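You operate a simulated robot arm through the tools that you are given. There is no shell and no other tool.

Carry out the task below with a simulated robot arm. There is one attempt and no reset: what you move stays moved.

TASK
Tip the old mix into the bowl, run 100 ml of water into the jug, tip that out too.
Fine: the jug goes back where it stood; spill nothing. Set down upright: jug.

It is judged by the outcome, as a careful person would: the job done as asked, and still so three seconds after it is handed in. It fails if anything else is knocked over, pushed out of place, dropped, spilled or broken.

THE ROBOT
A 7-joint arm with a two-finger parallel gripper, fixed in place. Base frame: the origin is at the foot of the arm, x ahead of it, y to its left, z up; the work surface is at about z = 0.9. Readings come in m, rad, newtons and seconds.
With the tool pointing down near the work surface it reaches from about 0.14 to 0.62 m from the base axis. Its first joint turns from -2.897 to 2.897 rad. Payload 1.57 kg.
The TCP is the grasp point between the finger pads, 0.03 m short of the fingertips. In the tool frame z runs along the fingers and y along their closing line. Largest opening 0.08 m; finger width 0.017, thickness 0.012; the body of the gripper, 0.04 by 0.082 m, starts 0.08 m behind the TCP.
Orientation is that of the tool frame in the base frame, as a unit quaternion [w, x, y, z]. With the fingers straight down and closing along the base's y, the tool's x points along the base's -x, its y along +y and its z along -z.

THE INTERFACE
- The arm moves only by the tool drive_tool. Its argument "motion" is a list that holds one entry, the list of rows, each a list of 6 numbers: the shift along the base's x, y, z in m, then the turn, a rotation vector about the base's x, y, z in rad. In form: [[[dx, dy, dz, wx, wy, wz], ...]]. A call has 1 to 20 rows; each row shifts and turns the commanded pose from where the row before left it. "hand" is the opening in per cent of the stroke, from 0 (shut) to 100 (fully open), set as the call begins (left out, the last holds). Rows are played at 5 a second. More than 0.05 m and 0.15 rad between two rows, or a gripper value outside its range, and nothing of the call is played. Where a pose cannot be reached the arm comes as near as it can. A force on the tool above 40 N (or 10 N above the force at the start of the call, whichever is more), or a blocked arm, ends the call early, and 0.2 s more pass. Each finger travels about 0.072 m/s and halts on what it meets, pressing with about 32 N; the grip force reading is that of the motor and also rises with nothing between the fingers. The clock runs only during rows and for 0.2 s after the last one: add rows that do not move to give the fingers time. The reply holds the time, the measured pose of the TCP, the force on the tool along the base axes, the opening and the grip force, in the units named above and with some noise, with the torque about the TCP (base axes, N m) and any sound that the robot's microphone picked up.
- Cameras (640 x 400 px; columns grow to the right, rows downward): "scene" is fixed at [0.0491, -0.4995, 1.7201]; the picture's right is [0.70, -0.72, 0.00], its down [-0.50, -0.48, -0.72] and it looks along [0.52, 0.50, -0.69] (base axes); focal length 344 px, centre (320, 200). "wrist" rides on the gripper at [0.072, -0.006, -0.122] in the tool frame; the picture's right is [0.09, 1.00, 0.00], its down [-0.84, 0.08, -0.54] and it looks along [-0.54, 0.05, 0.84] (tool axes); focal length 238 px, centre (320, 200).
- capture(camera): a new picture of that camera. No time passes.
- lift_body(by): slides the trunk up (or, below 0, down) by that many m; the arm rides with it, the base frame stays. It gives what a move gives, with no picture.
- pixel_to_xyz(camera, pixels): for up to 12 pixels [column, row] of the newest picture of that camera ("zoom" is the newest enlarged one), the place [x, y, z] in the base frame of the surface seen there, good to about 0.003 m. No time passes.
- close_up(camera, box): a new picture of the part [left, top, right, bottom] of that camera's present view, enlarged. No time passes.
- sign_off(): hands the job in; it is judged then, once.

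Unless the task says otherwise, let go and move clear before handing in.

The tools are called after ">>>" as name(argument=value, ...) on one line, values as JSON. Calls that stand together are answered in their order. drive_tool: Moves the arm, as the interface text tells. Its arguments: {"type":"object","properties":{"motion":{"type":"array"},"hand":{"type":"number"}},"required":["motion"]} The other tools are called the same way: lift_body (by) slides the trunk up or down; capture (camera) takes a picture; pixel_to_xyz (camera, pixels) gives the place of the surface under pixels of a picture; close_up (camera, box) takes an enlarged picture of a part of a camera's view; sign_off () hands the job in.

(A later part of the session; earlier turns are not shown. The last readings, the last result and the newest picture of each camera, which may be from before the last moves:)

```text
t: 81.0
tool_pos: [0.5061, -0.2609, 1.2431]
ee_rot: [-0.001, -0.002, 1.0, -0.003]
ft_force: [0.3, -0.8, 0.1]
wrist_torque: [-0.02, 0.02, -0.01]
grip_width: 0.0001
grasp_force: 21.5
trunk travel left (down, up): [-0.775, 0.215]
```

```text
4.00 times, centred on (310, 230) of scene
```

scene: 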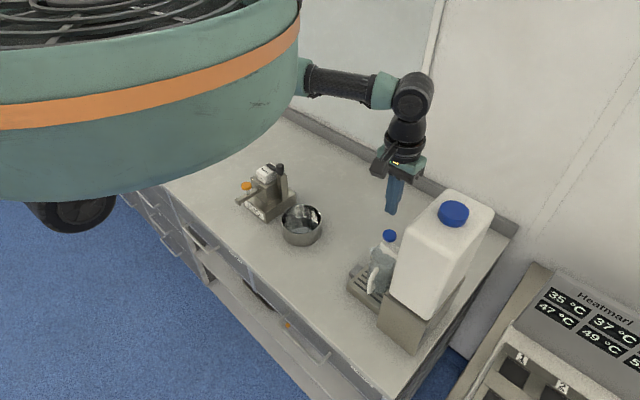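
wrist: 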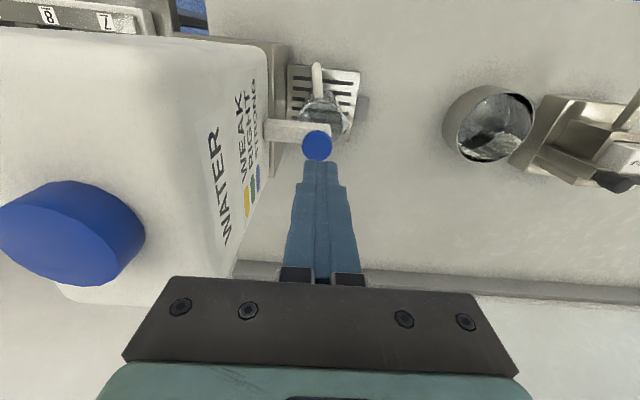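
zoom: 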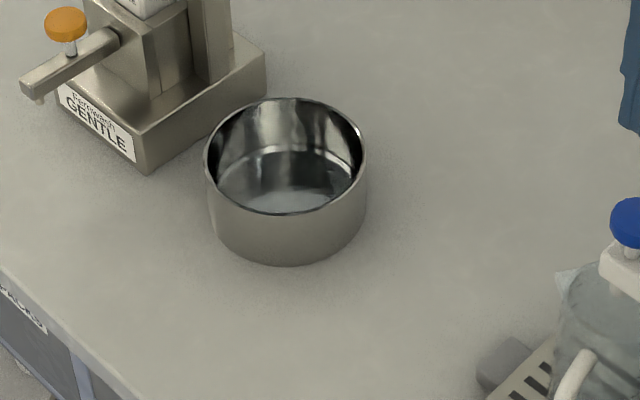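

The counter is clean, the bowl holds the old mix, and the knob is at (0.516,-0.262,1.133). I'll bring the closed fingertips to just above the knob.

>>> drive_tool(motion=[[[0.005, -0.001, -0.02, 0, 0, 0], [0.005, 0, -0.02, 0, 0, 0], [0, 0, -0.02, 0, 0, 0], [0, 0, -0.01, 0, 0, 0], [0, 0, 0, 0, 0, 0]]])

>>> drive_tool(motion=[[[0, 0, -0.004, 0, 0, 0], [0, 0, -0.002, 0, 0, 0], [0, 0, 0, 0, 0, 0]]])

>>> close_up(camera="scene", box=[340, 210, 420, 310])

```text
t: 82.2
tool_pos: [0.5157, -0.2612, 1.1746]
ee_rot: [0.0, -0.003, 1.0, -0.002]
ft_force: [-0.1, -0.2, -0.4]
wrist_torque: [0.04, -0.04, 0.03]
grip_width: 0.0001
grasp_force: 21.4
trunk travel left (down, up): [-0.775, 0.215]
```

```text
t: 83.0
tool_pos: [0.5158, -0.2608, 1.1687]
ee_rot: [0.001, -0.002, 1.0, -0.002]
ft_force: [0.1, -0.5, 0.4]
wrist_torque: [0.01, 0.01, 0.05]
grip_width: 0.0
grasp_force: 21.9
trunk travel left (down, up): [-0.775, 0.215]
```

```text
4.00 times, centred on (380, 260) of scene
```

zoom: 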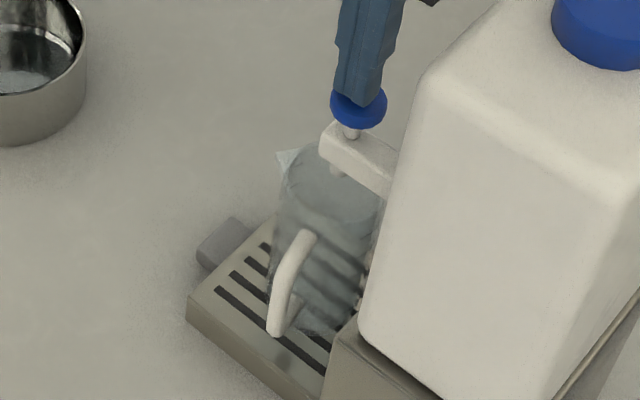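

Fingertips are about 4 mm above the knob. I'll press in small steps and watch the force and sound.

>>> drive_tool(motion=[[[0, 0, -0.002, 0, 0, 0], [0, 0, -0.002, 0, 0, 0], [0, 0, -0.001, 0, 0, 0]]])

>>> drive_tool(motion=[[[0, 0, -0.001, 0, 0, 0], [0, 0, -0.001, 0, 0, 0]]])

>>> close_up(camera="scene", box=[340, 210, 420, 310])

```text
t: 83.8
tool_pos: [0.5163, -0.2619, 1.1614]
ee_rot: [0.0, -0.003, 1.0, -0.002]
ft_force: [0.9, 0.2, 1.7]
wrist_torque: [0.02, 0.02, -0.03]
grip_width: 0.0
grasp_force: 20.7
trunk travel left (down, up): [-0.775, 0.215]
```

```text
t: 84.4
tool_pos: [0.5167, -0.2613, 1.1604]
ee_rot: [0.0, -0.003, 1.0, -0.003]
ft_force: [0.6, 1.1, 3.5]
wrist_torque: [0.05, -0.03, 0.02]
grip_width: 0.0001
grasp_force: 21.1
trunk travel left (down, up): [-0.775, 0.215]
```

```text
4.00 times, centred on (380, 260) of scene
```

zoom: 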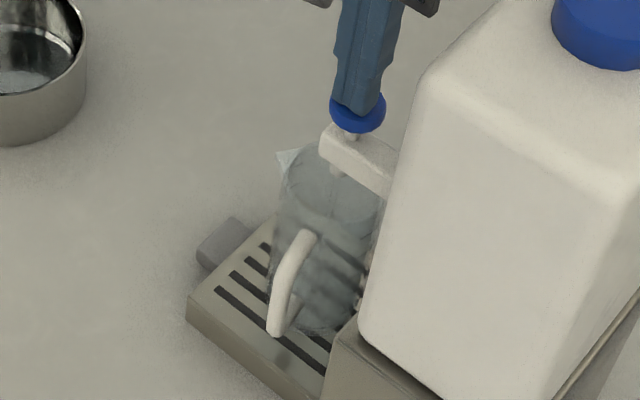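

The knob gives under a soft spring (3.5 N), so it is a push valve. I'll press a bit further and watch for flow.

>>> drive_tool(motion=[[[0, 0, -0.001, 0, 0, 0], [0, 0, -0.001, 0, 0, 0]]])

>>> close_up(camera="scene", box=[350, 220, 410, 300])

```text
t: 85.0
tool_pos: [0.515, -0.2616, 1.1594]
ee_rot: [0.001, -0.002, 1.0, -0.002]
ft_force: [0.9, 0.7, 3.4]
wrist_torque: [0.02, -0.06, 0.03]
grip_width: 0.0
grasp_force: 21.5
trunk travel left (down, up): [-0.775, 0.215]
```

```text
5.00 times, centred on (380, 260) of scene
```

zoom: 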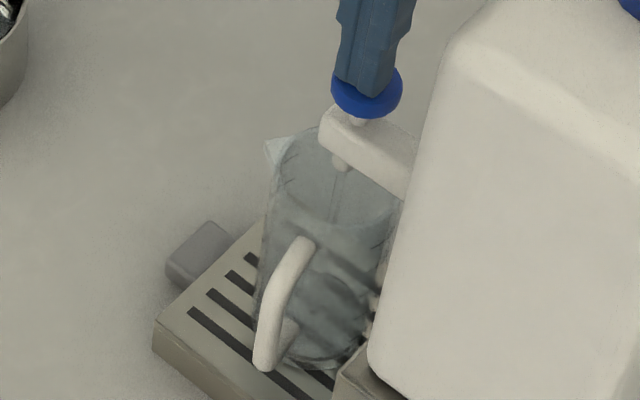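

There may be a thin stream under the nozzle at zoom (345,190). I'll look closer before more time passes.

>>> close_up(camera="scene", box=[365, 235, 405, 295])

>>> capture(camera="wrist")

>>> close_up(camera="wrist", box=[250, 20, 390, 180])

```text
6.67 times, centred on (385, 265) of scene
```

zoom: 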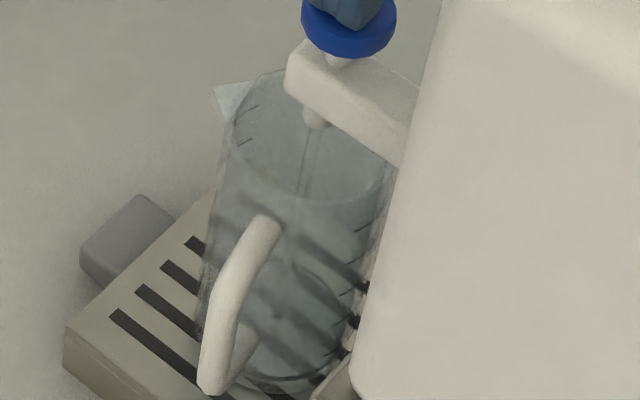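

```text
taken
```

wrist: 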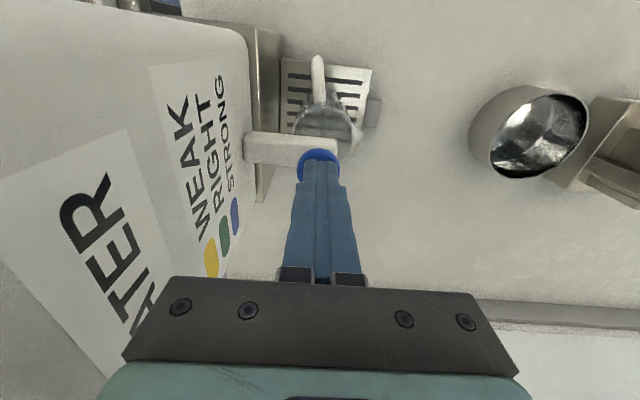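

```text
2.50 times, centred on (320, 100) of wrist
```

zoom: 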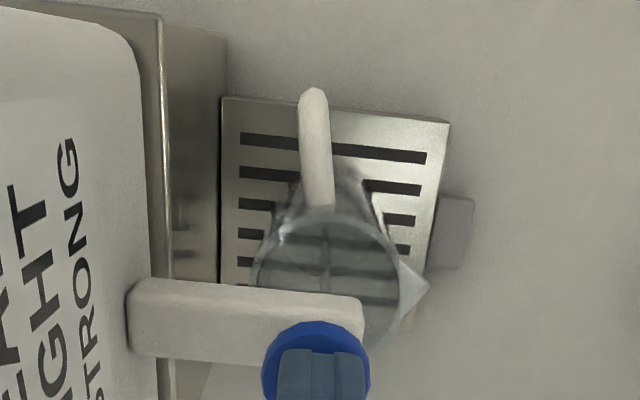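

Water is running and collecting in the jug. The depth reading sees the liquid, so I'll use it to measure the surface height.

>>> close_up(camera="scene", box=[365, 235, 405, 295])

>>> pixel_to_xyz(camera="zoom", pixels=[[270, 300], [300, 300], [320, 300], [290, 280], [320, 330], [290, 330], [265, 350], [300, 360], [280, 375], [330, 350], [250, 160], [310, 220]])

```text
6.67 times, centred on (385, 265) of scene
```

zoom: 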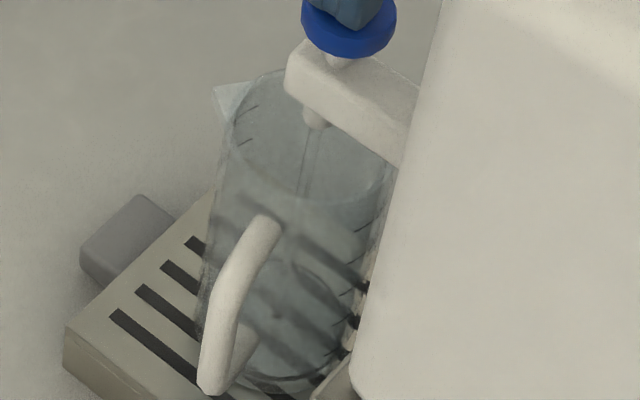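

```text
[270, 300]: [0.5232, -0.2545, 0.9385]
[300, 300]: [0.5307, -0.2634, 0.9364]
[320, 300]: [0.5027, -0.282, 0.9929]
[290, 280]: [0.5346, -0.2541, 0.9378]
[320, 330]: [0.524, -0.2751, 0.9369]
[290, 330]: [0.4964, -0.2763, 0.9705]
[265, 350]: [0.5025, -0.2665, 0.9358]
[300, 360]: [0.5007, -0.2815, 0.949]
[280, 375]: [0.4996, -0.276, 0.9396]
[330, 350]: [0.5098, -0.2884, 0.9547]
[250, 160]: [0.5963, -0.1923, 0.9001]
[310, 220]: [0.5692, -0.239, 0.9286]
```

The water surface is at z≈0.937, just a few millilitres so far. I'll hold the press for one second and measure the rise.

>>> drive_tool(motion=[[[0, 0, 0, 0, 0, 0], [0, 0, 0, 0, 0, 0], [0, 0, 0, 0, 0, 0], [0, 0, 0, 0, 0, 0]]])

>>> close_up(camera="scene", box=[365, 235, 405, 295])

>>> pixel_to_xyz(camera="zoom", pixels=[[270, 300], [300, 300], [300, 290], [290, 280], [320, 330], [300, 315], [270, 280], [310, 310], [280, 310], [330, 320]])

```text
t: 86.0
tool_pos: [0.5153, -0.2624, 1.1585]
ee_rot: [0.0, -0.003, 1.0, -0.003]
ft_force: [1.5, -1.3, 3.2]
wrist_torque: [0.03, -0.04, -0.01]
grip_width: 0.0
grasp_force: 20.9
trunk travel left (down, up): [-0.775, 0.215]
```

```text
6.67 times, centred on (385, 265) of scene
```

zoom: 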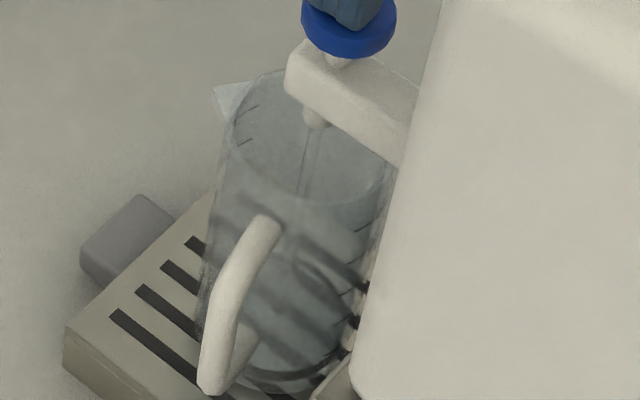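

```text
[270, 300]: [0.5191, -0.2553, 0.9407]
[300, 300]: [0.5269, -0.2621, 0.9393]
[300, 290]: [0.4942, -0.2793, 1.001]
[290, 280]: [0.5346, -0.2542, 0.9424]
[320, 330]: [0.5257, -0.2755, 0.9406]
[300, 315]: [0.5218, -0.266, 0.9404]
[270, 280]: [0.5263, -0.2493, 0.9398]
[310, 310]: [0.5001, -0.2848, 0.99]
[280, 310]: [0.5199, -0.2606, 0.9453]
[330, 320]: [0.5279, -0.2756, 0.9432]
```

The level rose to z≈0.941, about 4 mm (roughly 9 ml) in a second. The 100 ml level should be near z≈0.977, so I'll hold for another four seconds and check.

>>> drive_tool(motion=[[[0, 0, 0, 0, 0, 0], [0, 0, 0, 0, 0, 0], [0, 0, 0, 0, 0, 0], [0, 0, 0, 0, 0, 0], [0, 0, 0, 0, 0, 0], [0, 0, 0, 0, 0, 0], [0, 0, 0, 0, 0, 0], [0, 0, 0, 0, 0, 0], [0, 0, 0, 0, 0, 0], [0, 0, 0, 0, 0, 0], [0, 0, 0, 0, 0, 0], [0, 0, 0, 0, 0, 0], [0, 0, 0, 0, 0, 0], [0, 0, 0, 0, 0, 0], [0, 0, 0, 0, 0, 0], [0, 0, 0, 0, 0, 0], [0, 0, 0, 0, 0, 0], [0, 0, 0, 0, 0, 0], [0, 0, 0, 0, 0, 0]]])

>>> close_up(camera="scene", box=[365, 235, 405, 295])

>>> pixel_to_xyz(camera="zoom", pixels=[[270, 270], [300, 270], [300, 240], [290, 280], [320, 260], [300, 255], [270, 280], [310, 290], [280, 310], [330, 290]])

```text
t: 90.0
tool_pos: [0.5167, -0.2618, 1.1595]
ee_rot: [0.0, -0.002, 1.0, -0.003]
ft_force: [1.0, -0.7, 2.7]
wrist_torque: [0.0, -0.01, -0.03]
grip_width: 0.0
grasp_force: 21.3
trunk travel left (down, up): [-0.775, 0.215]
```

```text
6.67 times, centred on (385, 265) of scene
```

zoom: 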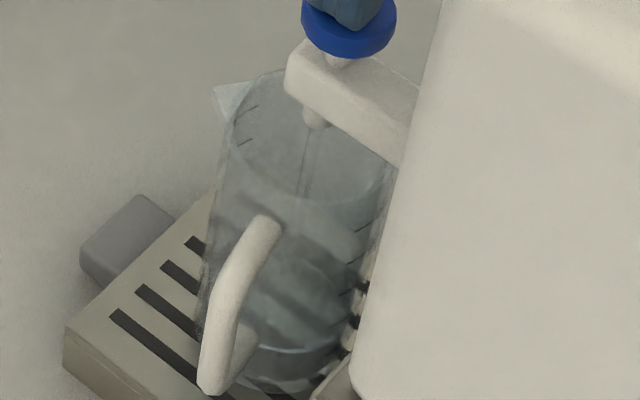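

```text
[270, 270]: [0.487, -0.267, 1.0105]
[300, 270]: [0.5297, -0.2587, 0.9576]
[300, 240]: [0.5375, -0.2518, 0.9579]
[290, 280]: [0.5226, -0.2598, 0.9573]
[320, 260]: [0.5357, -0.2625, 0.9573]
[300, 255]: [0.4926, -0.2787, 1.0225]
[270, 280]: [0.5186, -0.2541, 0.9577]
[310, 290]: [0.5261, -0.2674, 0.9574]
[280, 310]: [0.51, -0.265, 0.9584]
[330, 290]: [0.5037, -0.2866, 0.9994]
```

The surface is at z≈0.9575, rising 4.2 mm/s (about 10 ml/s). I'll zoom in to compare the level with the graduation marks.

>>> close_up(camera="scene", box=[370, 245, 400, 275])

>>> close_up(camera="scene", box=[370, 265, 400, 295])

>>> close_up(camera="wrist", box=[280, 80, 370, 170])

```text
13.33 times, centred on (385, 260) of scene
```

zoom: 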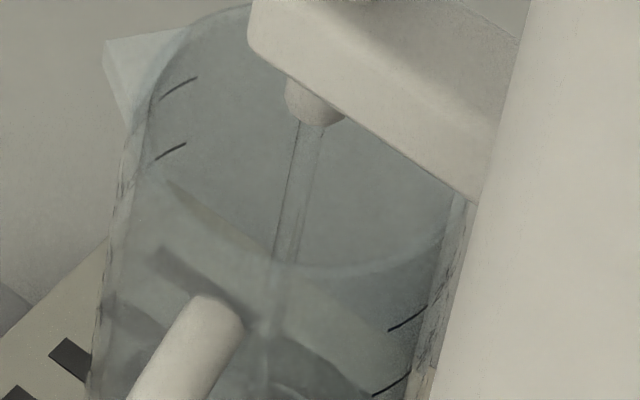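

```text
13.33 times, centred on (385, 280) of scene
```

zoom: 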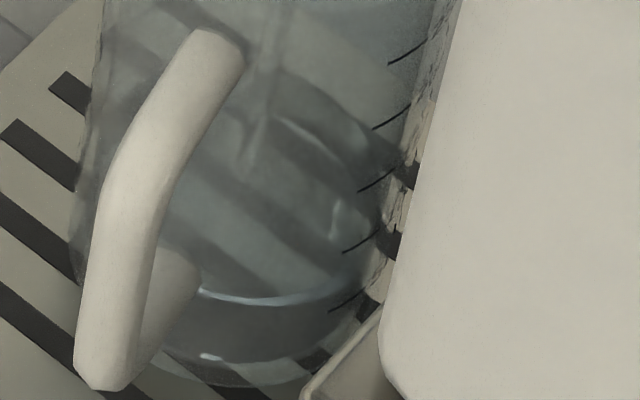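

```text
4.44 times, centred on (325, 125) of wrist
```

zoom: 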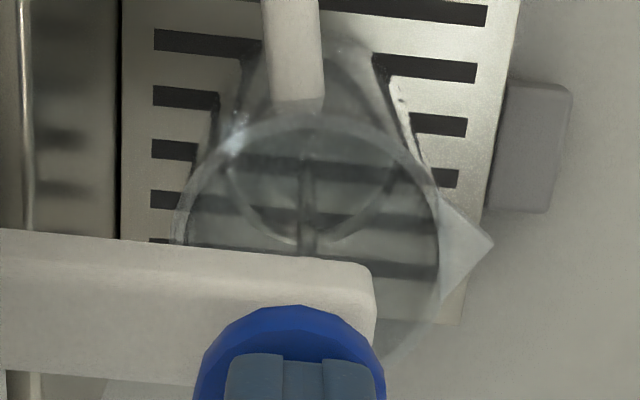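

The near-side ticks read 250/200/150/100/50 ml from top to bottom, with the 50 tick at zoom (328,311). The meniscus is about 10 px above it, so about 58 ml at roughly 10 ml/s. I'll hold 3 more seconds, then finish carefully.

>>> drive_tool(motion=[[[0, 0, 0, 0, 0, 0], [0, 0, 0, 0, 0, 0], [0, 0, 0, 0, 0, 0], [0, 0, 0, 0, 0, 0], [0, 0, 0, 0, 0, 0], [0, 0, 0, 0, 0, 0], [0, 0, 0, 0, 0, 0], [0, 0, 0, 0, 0, 0], [0, 0, 0, 0, 0, 0], [0, 0, 0, 0, 0, 0], [0, 0, 0, 0, 0, 0], [0, 0, 0, 0, 0, 0], [0, 0, 0, 0, 0, 0], [0, 0, 0, 0, 0, 0]]])

>>> close_up(camera="scene", box=[370, 265, 400, 295])

>>> pixel_to_xyz(camera="zoom", pixels=[[270, 100], [300, 120], [290, 80], [250, 150], [320, 140], [220, 200], [270, 60], [240, 190], [280, 40], [310, 90]])

```text
t: 93.0
tool_pos: [0.5163, -0.2618, 1.1589]
ee_rot: [0.0, -0.002, 1.0, -0.002]
ft_force: [0.3, 0.3, 2.9]
wrist_torque: [0.02, 0.02, -0.01]
grip_width: 0.0
grasp_force: 21.2
trunk travel left (down, up): [-0.775, 0.215]
```

```text
13.33 times, centred on (385, 280) of scene
```

zoom: 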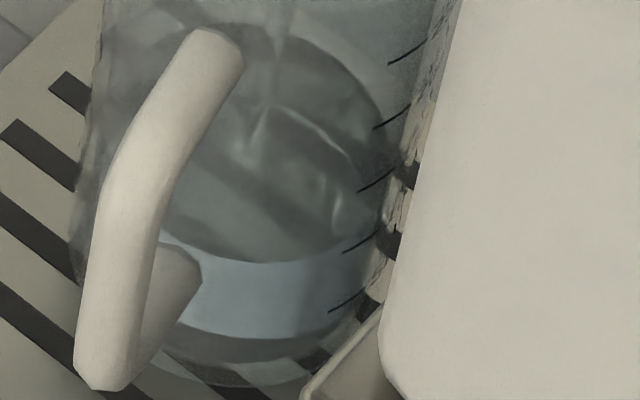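

```text
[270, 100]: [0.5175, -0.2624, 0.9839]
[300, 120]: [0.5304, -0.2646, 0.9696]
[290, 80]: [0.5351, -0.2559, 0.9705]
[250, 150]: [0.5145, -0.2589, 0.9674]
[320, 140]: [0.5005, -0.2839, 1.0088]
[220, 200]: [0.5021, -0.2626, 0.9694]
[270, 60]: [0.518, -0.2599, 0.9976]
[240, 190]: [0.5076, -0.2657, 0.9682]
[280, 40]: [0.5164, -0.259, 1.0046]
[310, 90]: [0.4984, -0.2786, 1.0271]
```

The surface is at z≈0.9695, which I estimate as 88–97 ml. The meniscus is close to the 100 tick at (342,253), so I'll enlarge that spot before going on.

>>> close_up(camera="scene", box=[384, 276, 400, 292])

>>> close_up(camera="scene", box=[376, 276, 392, 292])

```text
16.00 times, centred on (392, 284) of scene
```

zoom: 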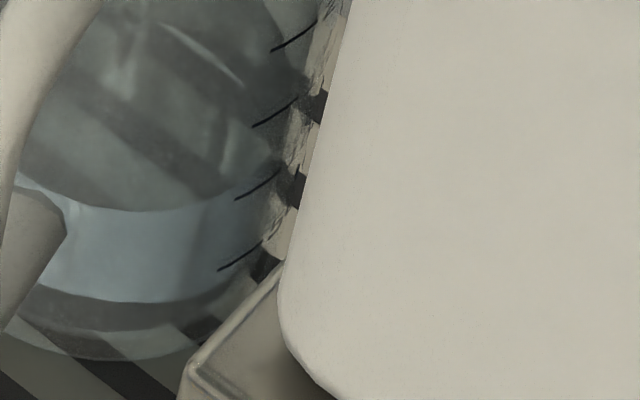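

```text
16.00 times, centred on (384, 284) of scene
```

zoom: 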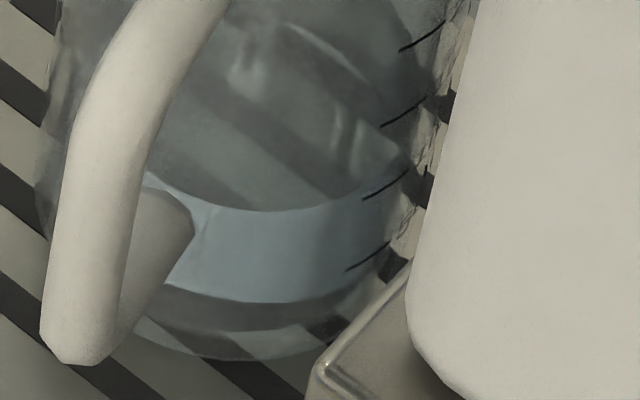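

The estimates span about 88–104 ml, so I'll release the knob now rather than guess, then read the level from the side.

>>> drive_tool(motion=[[[0, 0, 0.03, 0, 0, 0], [0, 0, 0.03, 0, 0, 0], [0, 0, 0, 0, 0, 0]]])

>>> close_up(camera="scene", box=[370, 255, 402, 295])

>>> close_up(camera="wrist", box=[270, 60, 380, 180])

```text
t: 93.8
tool_pos: [0.5151, -0.2602, 1.2182]
ee_rot: [0.0, -0.002, 1.0, -0.002]
ft_force: [-0.6, 1.0, 0.9]
wrist_torque: [-0.02, 0.03, 0.0]
grip_width: 0.0
grasp_force: 21.3
trunk travel left (down, up): [-0.775, 0.215]
```

```text
10.00 times, centred on (386, 275) of scene
```

zoom: 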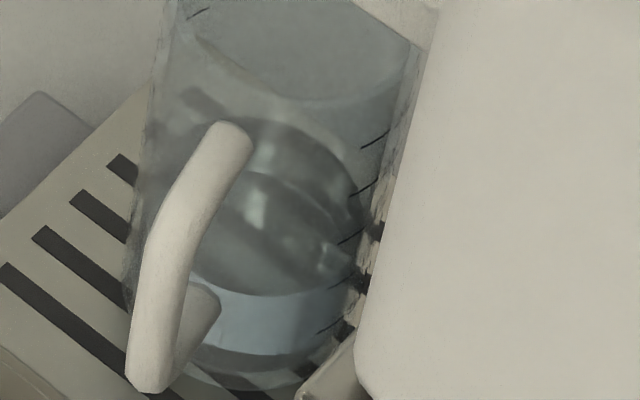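

```text
3.33 times, centred on (325, 120) of wrist
```

zoom: 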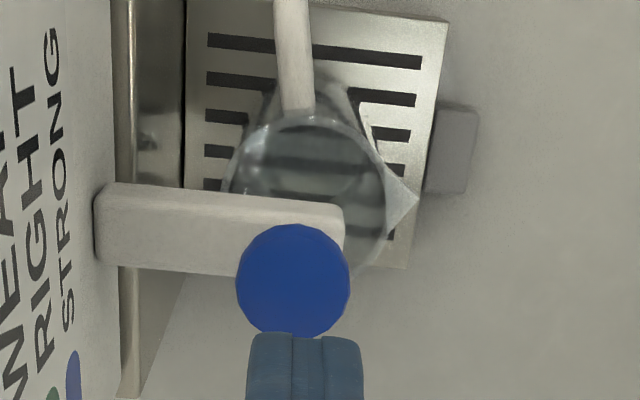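

The flow stopped as soon as the knob sprang back. I'll back off and lower the wrist camera in front of the jug to read the level nearly side-on, which is also the regrasp approach.

>>> drive_tool(motion=[[[-0.015, 0, 0.01, 0, -0.1, 0], [-0.015, 0, 0, 0, -0.1, 0], [-0.015, 0, 0, 0, -0.1, 0], [-0.015, 0, 0, 0, -0.1, 0], [-0.015, 0, -0.01, 0, -0.1, 0], [-0.015, 0, -0.015, 0, -0.1, 0], [-0.01, 0, -0.02, 0, -0.1, 0], [-0.01, 0, -0.02, 0, -0.085, 0], [0, 0, -0.025, 0, 0, 0], [0, 0, -0.025, 0, 0, 0], [0, 0, -0.025, 0, 0, 0], [0, 0, -0.025, 0, 0, 0], [0, 0, -0.025, 0, 0, 0], [0, 0, -0.025, 0, 0, 0], [0, 0, 0, 0, 0, 0]]], hand=100)

>>> capture(camera="wrist")

```text
t: 97.0
tool_pos: [0.4059, -0.2618, 1.0123]
ee_rot: [0.383, -0.002, 0.924, -0.003]
ft_force: [-0.1, 0.0, -0.1]
wrist_torque: [-0.01, -0.03, 0.0]
grip_width: 0.0802
grasp_force: 0.1
trunk travel left (down, up): [-0.775, 0.215]
```

```text
taken
```

wrist: 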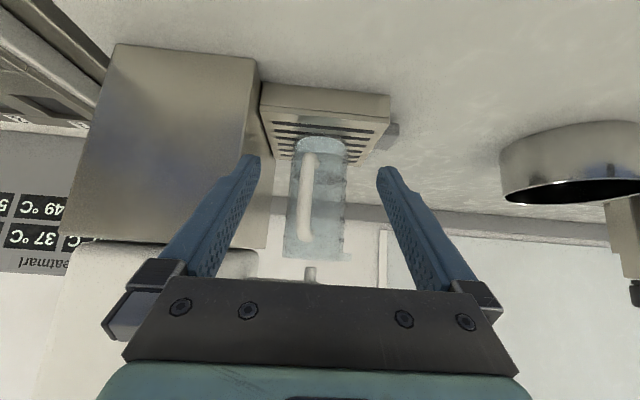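

A clear view of the jug between the fingers. I'll lower another 5 cm so the line of sight is nearly level with the water, then zoom.

>>> drive_tool(motion=[[[0, 0, -0.015, 0, 0, 0], [0, 0, -0.02, 0, 0, 0], [0, 0, -0.015, 0, 0, 0], [0, 0, 0, 0, 0, 0], [0, 0, 0, 0, 0, 0]]])

>>> close_up(camera="wrist", box=[270, 100, 370, 260])

>>> capture(camera="wrist")

```text
t: 98.2
tool_pos: [0.4058, -0.2633, 0.9634]
ee_rot: [0.382, -0.001, 0.924, -0.003]
ft_force: [0.8, -0.2, 0.1]
wrist_torque: [0.05, 0.0, 0.0]
grip_width: 0.0798
grasp_force: 0.0
trunk travel left (down, up): [-0.775, 0.215]
```

```text
2.50 times, centred on (320, 180) of wrist
```

zoom: 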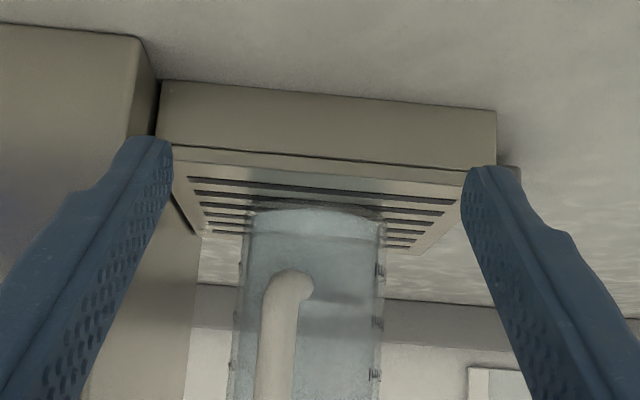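

```text
taken
```

wrist: 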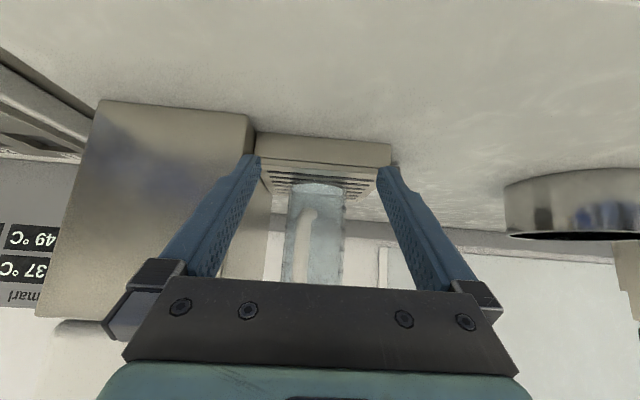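

The jug spans columns 290–345. I'll zoom tightly to see the water line against the ticks.

>>> close_up(camera="wrist", box=[282, 178, 352, 228])

>>> close_up(camera="wrist", box=[282, 220, 352, 280])

```text
8.00 times, centred on (317, 203) of wrist
```

zoom: 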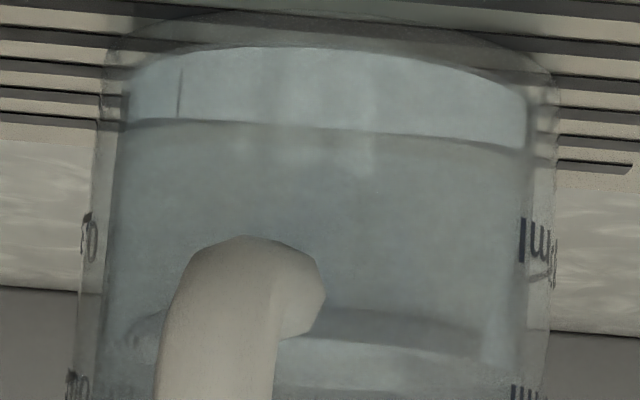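

```text
6.67 times, centred on (317, 250) of wrist
```

zoom: 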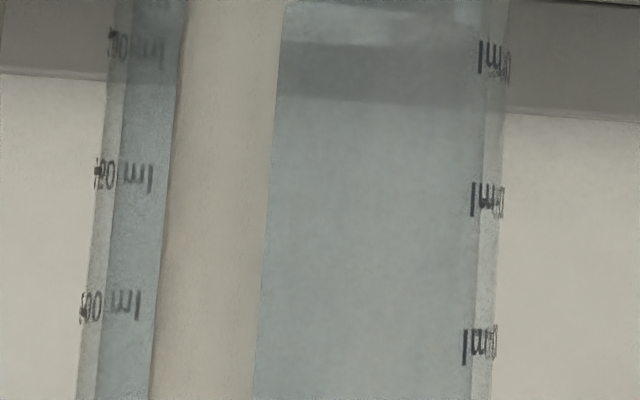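

The water surface lies somewhere near wrist rows 217–226, but the backsplash strip behind confuses it. I'll take a better-centred zoom and probe the depth of the liquid along a column.

>>> close_up(camera="wrist", box=[290, 200, 350, 240])

>>> pixel_to_xyz(camera="wrist", pixels=[[330, 190], [330, 200], [330, 208], [330, 212], [330, 215], [330, 218], [330, 220], [330, 222], [330, 224], [330, 226], [330, 228], [330, 232]])

```text
10.00 times, centred on (320, 220) of wrist
```

zoom: 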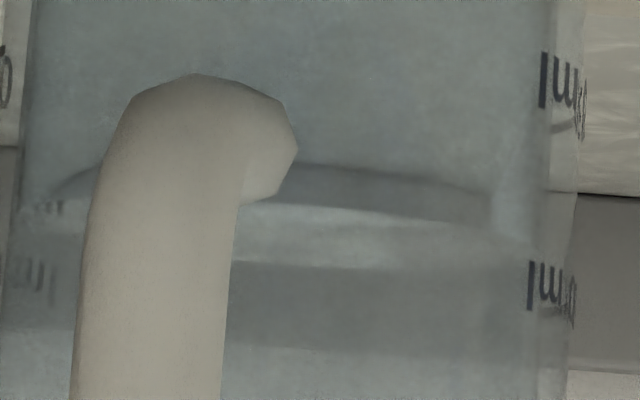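

```text
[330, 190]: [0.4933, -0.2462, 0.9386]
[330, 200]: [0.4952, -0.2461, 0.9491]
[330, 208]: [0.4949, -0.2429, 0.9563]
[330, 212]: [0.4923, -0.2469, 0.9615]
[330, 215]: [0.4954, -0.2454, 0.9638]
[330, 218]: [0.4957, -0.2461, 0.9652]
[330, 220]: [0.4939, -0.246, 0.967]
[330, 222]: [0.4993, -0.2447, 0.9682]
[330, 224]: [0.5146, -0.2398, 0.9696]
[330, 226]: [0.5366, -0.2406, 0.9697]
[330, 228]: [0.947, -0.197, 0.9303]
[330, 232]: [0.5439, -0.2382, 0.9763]
```

Depth shows the liquid front at x≈0.494 up to row 221, then the surface at z≈0.9695. The ticks on the right are near rows 213 (50 ml) and 231 (100 ml), suggesting roughly 80 ml. I'll zoom on the ticks to confirm.

>>> close_up(camera="wrist", box=[332, 200, 352, 216])

>>> close_up(camera="wrist", box=[332, 220, 352, 236])

>>> close_up(camera="wrist", box=[332, 180, 352, 196])

```text
16.00 times, centred on (342, 208) of wrist
```

zoom: 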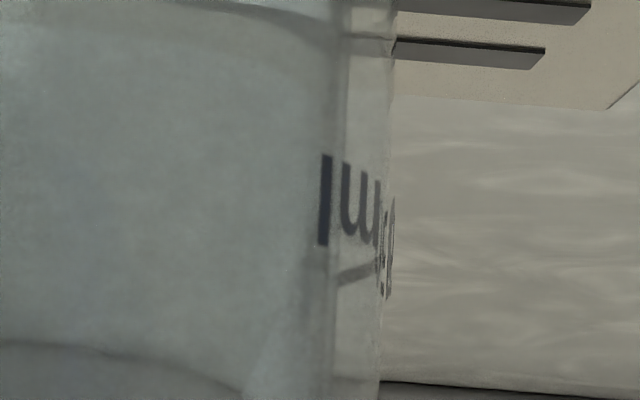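

```text
16.00 times, centred on (342, 228) of wrist
```

zoom: 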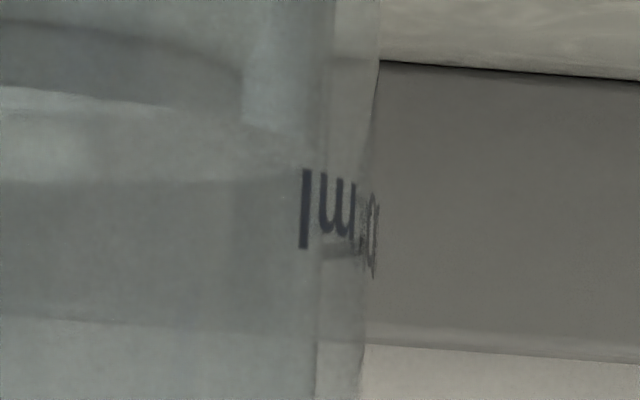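

```text
16.00 times, centred on (342, 188) of wrist
```

zoom: 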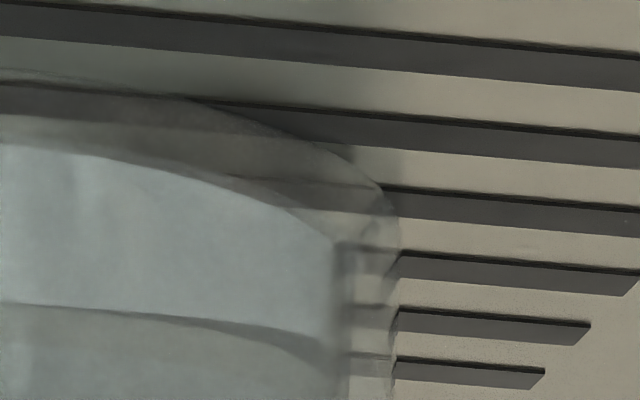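

In this near-level view the surface spans rows 220.5–226.5. The 50 and 100 ml marks at the silhouette are at rows 211 and 230, so the jug holds about 84–85 ml. It needs roughly 15 ml more, about 1.5 s, so I'll go back above the knob.

>>> drive_tool(motion=[[[0, 0, 0.03, 0, 0, 0], [0, 0, 0.04, 0, 0, 0], [0, 0, 0.04, 0, 0, 0], [0, 0, 0.04, 0, 0, 0], [0.01, 0, 0.03, 0, 0.085, 0], [0.01, 0, 0.03, 0, 0.1, 0], [0.015, 0, 0.02, 0, 0.1, 0], [0.015, 0, 0.01, 0, 0.1, 0], [0.015, 0, 0, 0, 0.1, 0], [0.015, 0, 0, 0, 0.1, 0], [0.015, 0, 0, 0, 0.1, 0], [0.015, 0, 0, 0, 0.1, 0], [0, 0, 0, 0, 0, 0]]], hand=0)

```text
t: 101.0
tool_pos: [0.5162, -0.263, 1.2055]
ee_rot: [-0.001, -0.003, 1.0, -0.003]
ft_force: [-0.3, -0.2, 0.5]
wrist_torque: [0.01, 0.0, 0.0]
grip_width: 0.0
grasp_force: 21.2
trunk travel left (down, up): [-0.775, 0.215]
```

Positioned above the knob again. I'll come down to just over it, then press for about 1.4 s and release in one call.

>>> drive_tool(motion=[[[0, 0, -0.015, 0, 0, 0], [0, 0.001, -0.015, 0, 0, 0], [0, 0, -0.005, 0, 0, 0], [0, 0, 0, 0, 0, 0]]])

>>> drive_tool(motion=[[[0, 0, -0.01, 0, 0, 0], [0, 0, 0, 0, 0, 0], [0, 0, 0, 0, 0, 0], [0, 0, 0, 0, 0, 0], [0, 0, 0, 0, 0, 0], [0, 0, 0, 0, 0, 0], [0, 0, 0, 0, 0, 0], [0, 0, 0.03, 0, 0, 0], [0, 0, 0.03, 0, 0, 0]]])

>>> close_up(camera="scene", box=[370, 265, 400, 295])

>>> pixel_to_xyz(camera="zoom", pixels=[[300, 120], [290, 80], [250, 150], [220, 190], [240, 180], [280, 150], [300, 150], [270, 200], [260, 120], [320, 180]])

```text
t: 102.0
tool_pos: [0.5153, -0.2616, 1.1685]
ee_rot: [0.0, -0.002, 1.0, -0.002]
ft_force: [-0.1, 0.0, 0.6]
wrist_torque: [-0.02, -0.01, -0.01]
grip_width: 0.0
grasp_force: 20.9
trunk travel left (down, up): [-0.775, 0.215]
```

```text
t: 104.0
tool_pos: [0.5133, -0.2618, 1.217]
ee_rot: [-0.001, -0.003, 1.0, -0.003]
ft_force: [0.2, -0.1, 0.5]
wrist_torque: [0.04, 0.0, -0.01]
grip_width: 0.0001
grasp_force: 21.0
trunk travel left (down, up): [-0.775, 0.215]
```

```text
13.33 times, centred on (385, 280) of scene
```

zoom: 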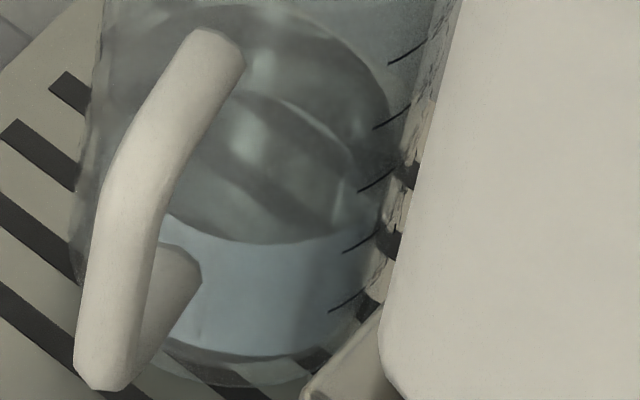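

```text
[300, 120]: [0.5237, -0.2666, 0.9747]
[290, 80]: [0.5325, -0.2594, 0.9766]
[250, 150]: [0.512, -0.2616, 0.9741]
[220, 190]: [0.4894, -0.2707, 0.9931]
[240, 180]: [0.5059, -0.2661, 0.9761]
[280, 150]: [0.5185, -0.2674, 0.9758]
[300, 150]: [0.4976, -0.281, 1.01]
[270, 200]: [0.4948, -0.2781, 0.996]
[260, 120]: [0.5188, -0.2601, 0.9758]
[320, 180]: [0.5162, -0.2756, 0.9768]
```

The surface is now z≈0.9757, which matches the 100 ml mark height I computed. I'll verify with the near-level side view again.

>>> drive_tool(motion=[[[-0.015, 0, 0.01, 0, -0.1, 0], [-0.015, 0, 0, 0, -0.1, 0], [-0.015, 0, 0, 0, -0.1, 0], [-0.015, 0, 0, 0, -0.1, 0], [-0.015, 0, -0.01, 0, -0.1, 0], [-0.015, 0, -0.015, 0, -0.1, 0], [-0.01, 0, -0.02, 0, -0.1, 0], [-0.01, 0, -0.02, 0, -0.085, 0], [0, 0, -0.03, 0, 0, 0], [0, 0, -0.03, 0, 0, 0], [0, 0, -0.03, 0, 0, 0], [0, 0, -0.03, 0, 0, 0], [0, 0, -0.03, 0, 0, 0], [0, 0, -0.03, 0, 0, 0], [0, 0, -0.02, 0, 0, 0], [0, 0, 0, 0, 0, 0]]], hand=100)

>>> capture(camera="wrist")

>>> close_up(camera="wrist", box=[282, 195, 352, 245])

>>> pixel_to_xyz(camera="wrist", pixels=[[330, 210], [330, 215], [330, 218], [330, 220], [330, 222], [330, 224], [330, 226], [330, 228], [330, 230], [330, 232], [330, 234], [330, 236]])

```text
t: 107.4
tool_pos: [0.4052, -0.2598, 0.9648]
ee_rot: [0.383, -0.002, 0.924, -0.003]
ft_force: [-0.5, 0.1, 0.0]
wrist_torque: [-0.01, -0.02, 0.0]
grip_width: 0.0803
grasp_force: 0.0
trunk travel left (down, up): [-0.775, 0.215]
```

```text
taken
```

wrist: 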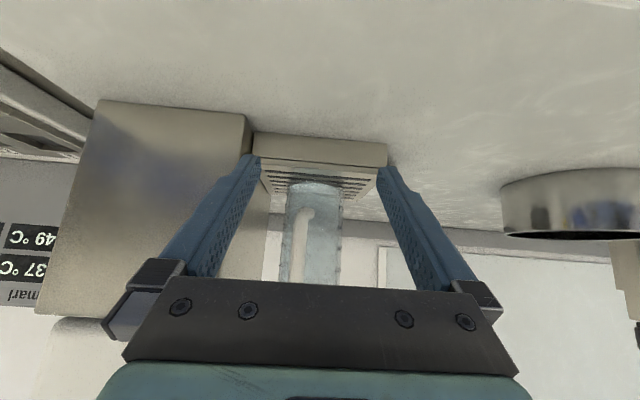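

```text
8.00 times, centred on (317, 220) of wrist
```

zoom: 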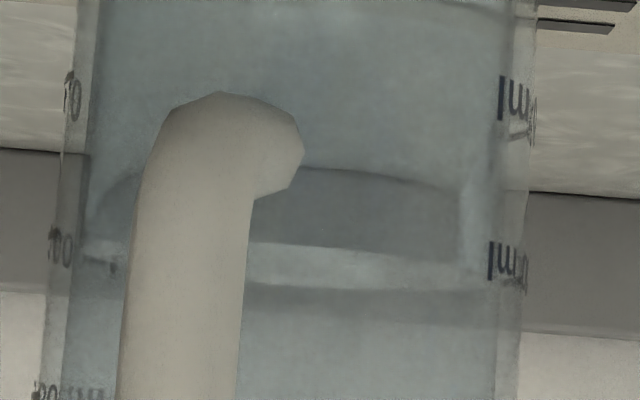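

```text
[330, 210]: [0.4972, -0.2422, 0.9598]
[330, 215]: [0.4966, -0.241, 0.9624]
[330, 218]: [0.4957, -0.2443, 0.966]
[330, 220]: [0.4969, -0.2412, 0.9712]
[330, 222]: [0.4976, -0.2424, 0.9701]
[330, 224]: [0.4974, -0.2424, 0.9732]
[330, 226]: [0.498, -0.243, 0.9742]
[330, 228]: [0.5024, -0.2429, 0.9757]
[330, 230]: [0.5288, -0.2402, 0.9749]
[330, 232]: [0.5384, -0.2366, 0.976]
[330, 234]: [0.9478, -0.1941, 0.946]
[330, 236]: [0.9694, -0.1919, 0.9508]
```

The surface band (zoom rows 245–290) lines up with the 100 ml labels at both edges ((60,248) and (510,268)), so it's 100 ml. Now I regrasp along the same tool axis.

>>> drive_tool(motion=[[[0, 0, 0.025, 0, 0, 0], [0, 0, 0.03, 0, 0, 0], [0, 0, 0.03, 0, 0, 0], [0.012, 0, 0.026, 0, 0, 0], [0.021, 0, 0, 0, 0, 0], [0, 0, 0, 0, 0, 0]]])

>>> capture(camera="wrist")

```text
t: 108.8
tool_pos: [0.4371, -0.2601, 1.0734]
ee_rot: [0.383, -0.002, 0.924, -0.003]
ft_force: [0.0, -0.7, 0.3]
wrist_torque: [-0.03, 0.0, 0.05]
grip_width: 0.08
grasp_force: 0.1
trunk travel left (down, up): [-0.775, 0.215]
```

```text
taken
```

wrist: 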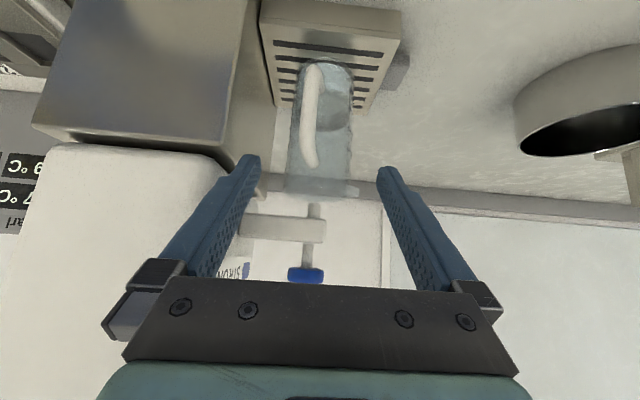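

The jug is centred between the fingers (edges 291–353 at row 120). I'll move in and grip.

>>> drive_tool(motion=[[[0.012, 0, -0.0115, 0, 0, 0], [0.012, 0, -0.0115, 0, 0, 0], [0.012, 0, -0.0115, 0, 0, 0], [0.012, 0, -0.0115, 0, 0, 0], [0.012, 0, -0.0115, 0, 0, 0], [0.011, 0, -0.0105, 0, 0, 0], [0, 0, 0, 0, 0, 0]]])

>>> drive_tool(motion=[[[0, 0, 0, 0, 0, 0], [0, 0, 0, 0, 0, 0], [0, 0, 0, 0, 0, 0], [0, 0, 0, 0, 0, 0]]], hand=0)

>>> capture(camera="wrist")

```text
t: 110.4
tool_pos: [0.5091, -0.2607, 1.008]
ee_rot: [0.382, -0.001, 0.924, -0.003]
ft_force: [-0.2, -0.5, -0.3]
wrist_torque: [-0.03, 0.02, -0.01]
grip_width: 0.0799
grasp_force: 0.1
trunk travel left (down, up): [-0.775, 0.215]
```

```text
t: 111.4
tool_pos: [0.5076, -0.2609, 1.0083]
ee_rot: [0.383, -0.001, 0.924, -0.004]
ft_force: [-0.5, 0.5, 0.6]
wrist_torque: [0.02, 0.02, 0.0]
grip_width: 0.0599
grasp_force: 31.9
trunk travel left (down, up): [-0.775, 0.215]
```

```text
taken
```

wrist: 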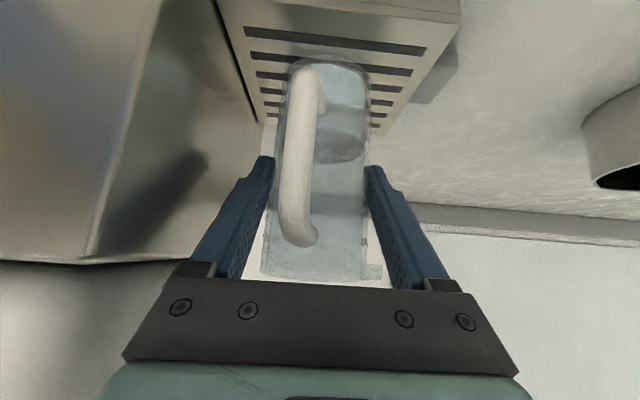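

Gripped at 0.0599 m with 31.9 N. I'll lift 2 mm and slide straight out from under the nozzle.

>>> drive_tool(motion=[[[0, 0, 0.002, 0, 0, 0], [0, 0, 0, 0, 0, 0], [-0.006, 0, 0, 0, 0, 0], [-0.012, 0, 0, 0, 0, 0], [-0.014, 0, 0, 0, 0, 0], [-0.014, 0, 0, 0, 0, 0], [-0.014, 0, 0, 0, 0, 0], [-0.012, 0, 0, 0, 0, 0], [-0.008, 0, 0, 0, 0, 0], [0, 0, 0, 0, 0, 0]]])

>>> close_up(camera="scene", box=[310, 200, 430, 320])

>>> capture(camera="wrist")

```text
t: 113.6
tool_pos: [0.4304, -0.2627, 1.0082]
ee_rot: [0.383, -0.001, 0.924, -0.004]
ft_force: [-0.4, -0.9, -0.1]
wrist_torque: [0.02, -0.01, 0.01]
grip_width: 0.06
grasp_force: 31.8
trunk travel left (down, up): [-0.775, 0.215]
```

```text
3.33 times, centred on (370, 260) of scene
```

zoom: 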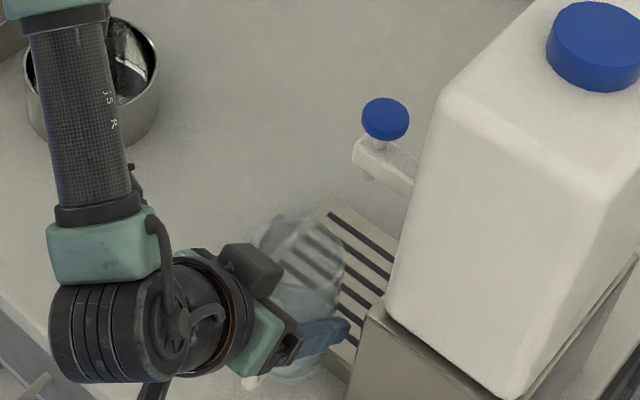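

```text
taken
```

wrist: 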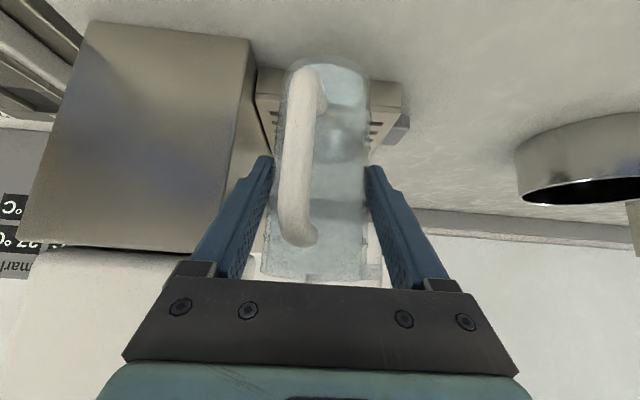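

The jug is out from under the nozzle, though the load reading is low, so it may still graze the tray edge. I'll raise it and check the weight.

>>> drive_tool(motion=[[[0, 0, 0.01, 0, 0, 0], [0, 0, 0.02, 0, 0, 0], [0, 0.01, 0.02, 0, 0, 0], [0, 0.015, 0.015, 0, 0, 0], [0, 0, 0, 0, 0, 0], [0, 0, 0, 0, 0, 0]]])

>>> capture(camera="wrist")

>>> close_up(camera="scene", box=[310, 200, 430, 320])

```text
t: 115.0
tool_pos: [0.4297, -0.2371, 1.0718]
ee_rot: [0.382, -0.002, 0.924, -0.003]
ft_force: [1.1, -0.8, -1.0]
wrist_torque: [0.0, 0.01, 0.01]
grip_width: 0.0599
grasp_force: 31.9
trunk travel left (down, up): [-0.775, 0.215]
```

```text
taken
```

wrist: 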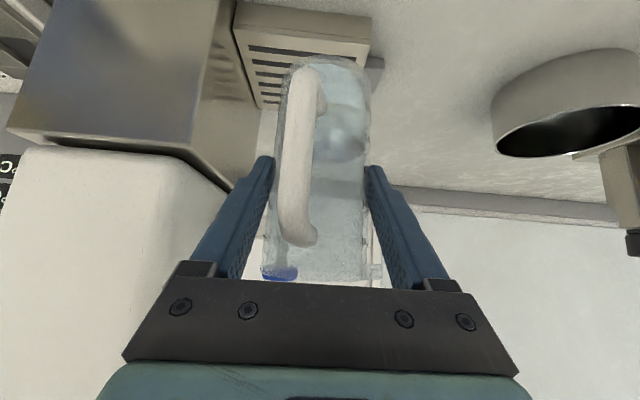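

```text
3.33 times, centred on (370, 260) of scene
```

zoom: 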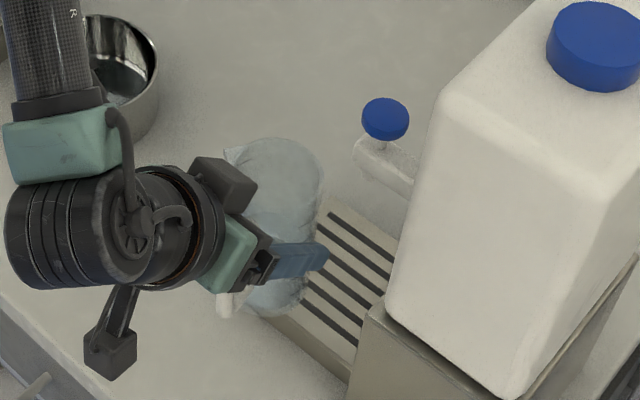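

The jug is held steady and the tray and counter look dry. I'll carry it at moderate speed towards the bowl side, yawing back to 45°.

>>> drive_tool(motion=[[[0.004, 0.008, 0.004, 0, 0, 0.05], [0.008, 0.015, 0.006, 0, 0, 0.09], [0.009, 0.018, 0.006, 0, 0, 0.1], [0.009, 0.018, 0.006, 0, 0, 0.1], [0.009, 0.018, 0.006, 0, 0, 0.1], [0.009, 0.018, 0.006, 0, 0, 0.1], [0.009, 0.018, 0.006, 0, 0, 0.1], [0.008, 0.015, 0.005, 0, 0, 0.09], [0.004, 0.008, 0.003, 0, 0, 0.055], [0, 0, 0, 0, 0, 0]]])

>>> capture(camera="wrist")

```text
t: 117.2
tool_pos: [0.4992, -0.1002, 1.1219]
ee_rot: [0.355, -0.356, 0.853, 0.144]
ft_force: [0.0, -0.3, -1.3]
wrist_torque: [0.02, 0.0, 0.01]
grip_width: 0.06
grasp_force: 32.2
trunk travel left (down, up): [-0.775, 0.215]
```

```text
taken
```

wrist: 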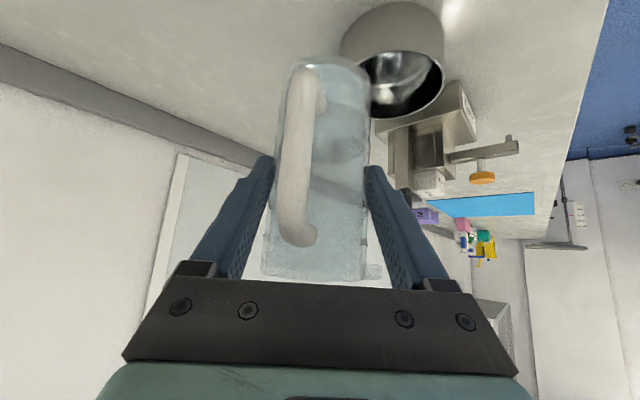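

Upright and steady. I'll move a little further out, where the wrist tracks better, then start stepping the trunk down.

>>> drive_tool(motion=[[[0.01, 0.004, 0.01, 0, 0, 0], [0.02, 0.008, 0.01, 0, 0, 0], [0.02, 0.008, 0.01, 0, 0, 0], [0.015, 0.005, 0, 0, 0, 0], [0, 0, 0, 0, 0, 0]]])

>>> lift_body(by=-0.1)

>>> drive_tool(motion=[[[0, 0, 0.015, 0, 0, 0], [0, 0, 0.025, 0, 0, 0], [0, 0, 0.025, 0, 0, 0], [0, 0, 0.025, 0, 0, 0], [0, 0, 0.01, 0, 0, 0], [0, 0, 0, 0, 0, 0]]])

```text
t: 118.4
tool_pos: [0.5646, -0.0762, 1.1498]
ee_rot: [0.355, -0.355, 0.853, 0.143]
ft_force: [0.4, -0.5, -1.9]
wrist_torque: [-0.02, 0.0, 0.03]
grip_width: 0.0596
grasp_force: 32.1
trunk travel left (down, up): [-0.775, 0.215]
```

```text
t: 119.7
tool_pos: [0.565, -0.0769, 1.05]
ee_rot: [0.355, -0.355, 0.853, 0.143]
ft_force: [0.4, 0.1, -1.7]
wrist_torque: [-0.02, -0.01, -0.02]
grip_width: 0.0597
grasp_force: 31.8
trunk travel left (down, up): [-0.675, 0.315]
```

```text
t: 121.1
tool_pos: [0.5648, -0.0767, 1.1481]
ee_rot: [0.353, -0.355, 0.853, 0.144]
ft_force: [0.7, 0.2, -0.9]
wrist_torque: [-0.03, -0.02, -0.03]
grip_width: 0.0596
grasp_force: 31.8
trunk travel left (down, up): [-0.675, 0.315]
```

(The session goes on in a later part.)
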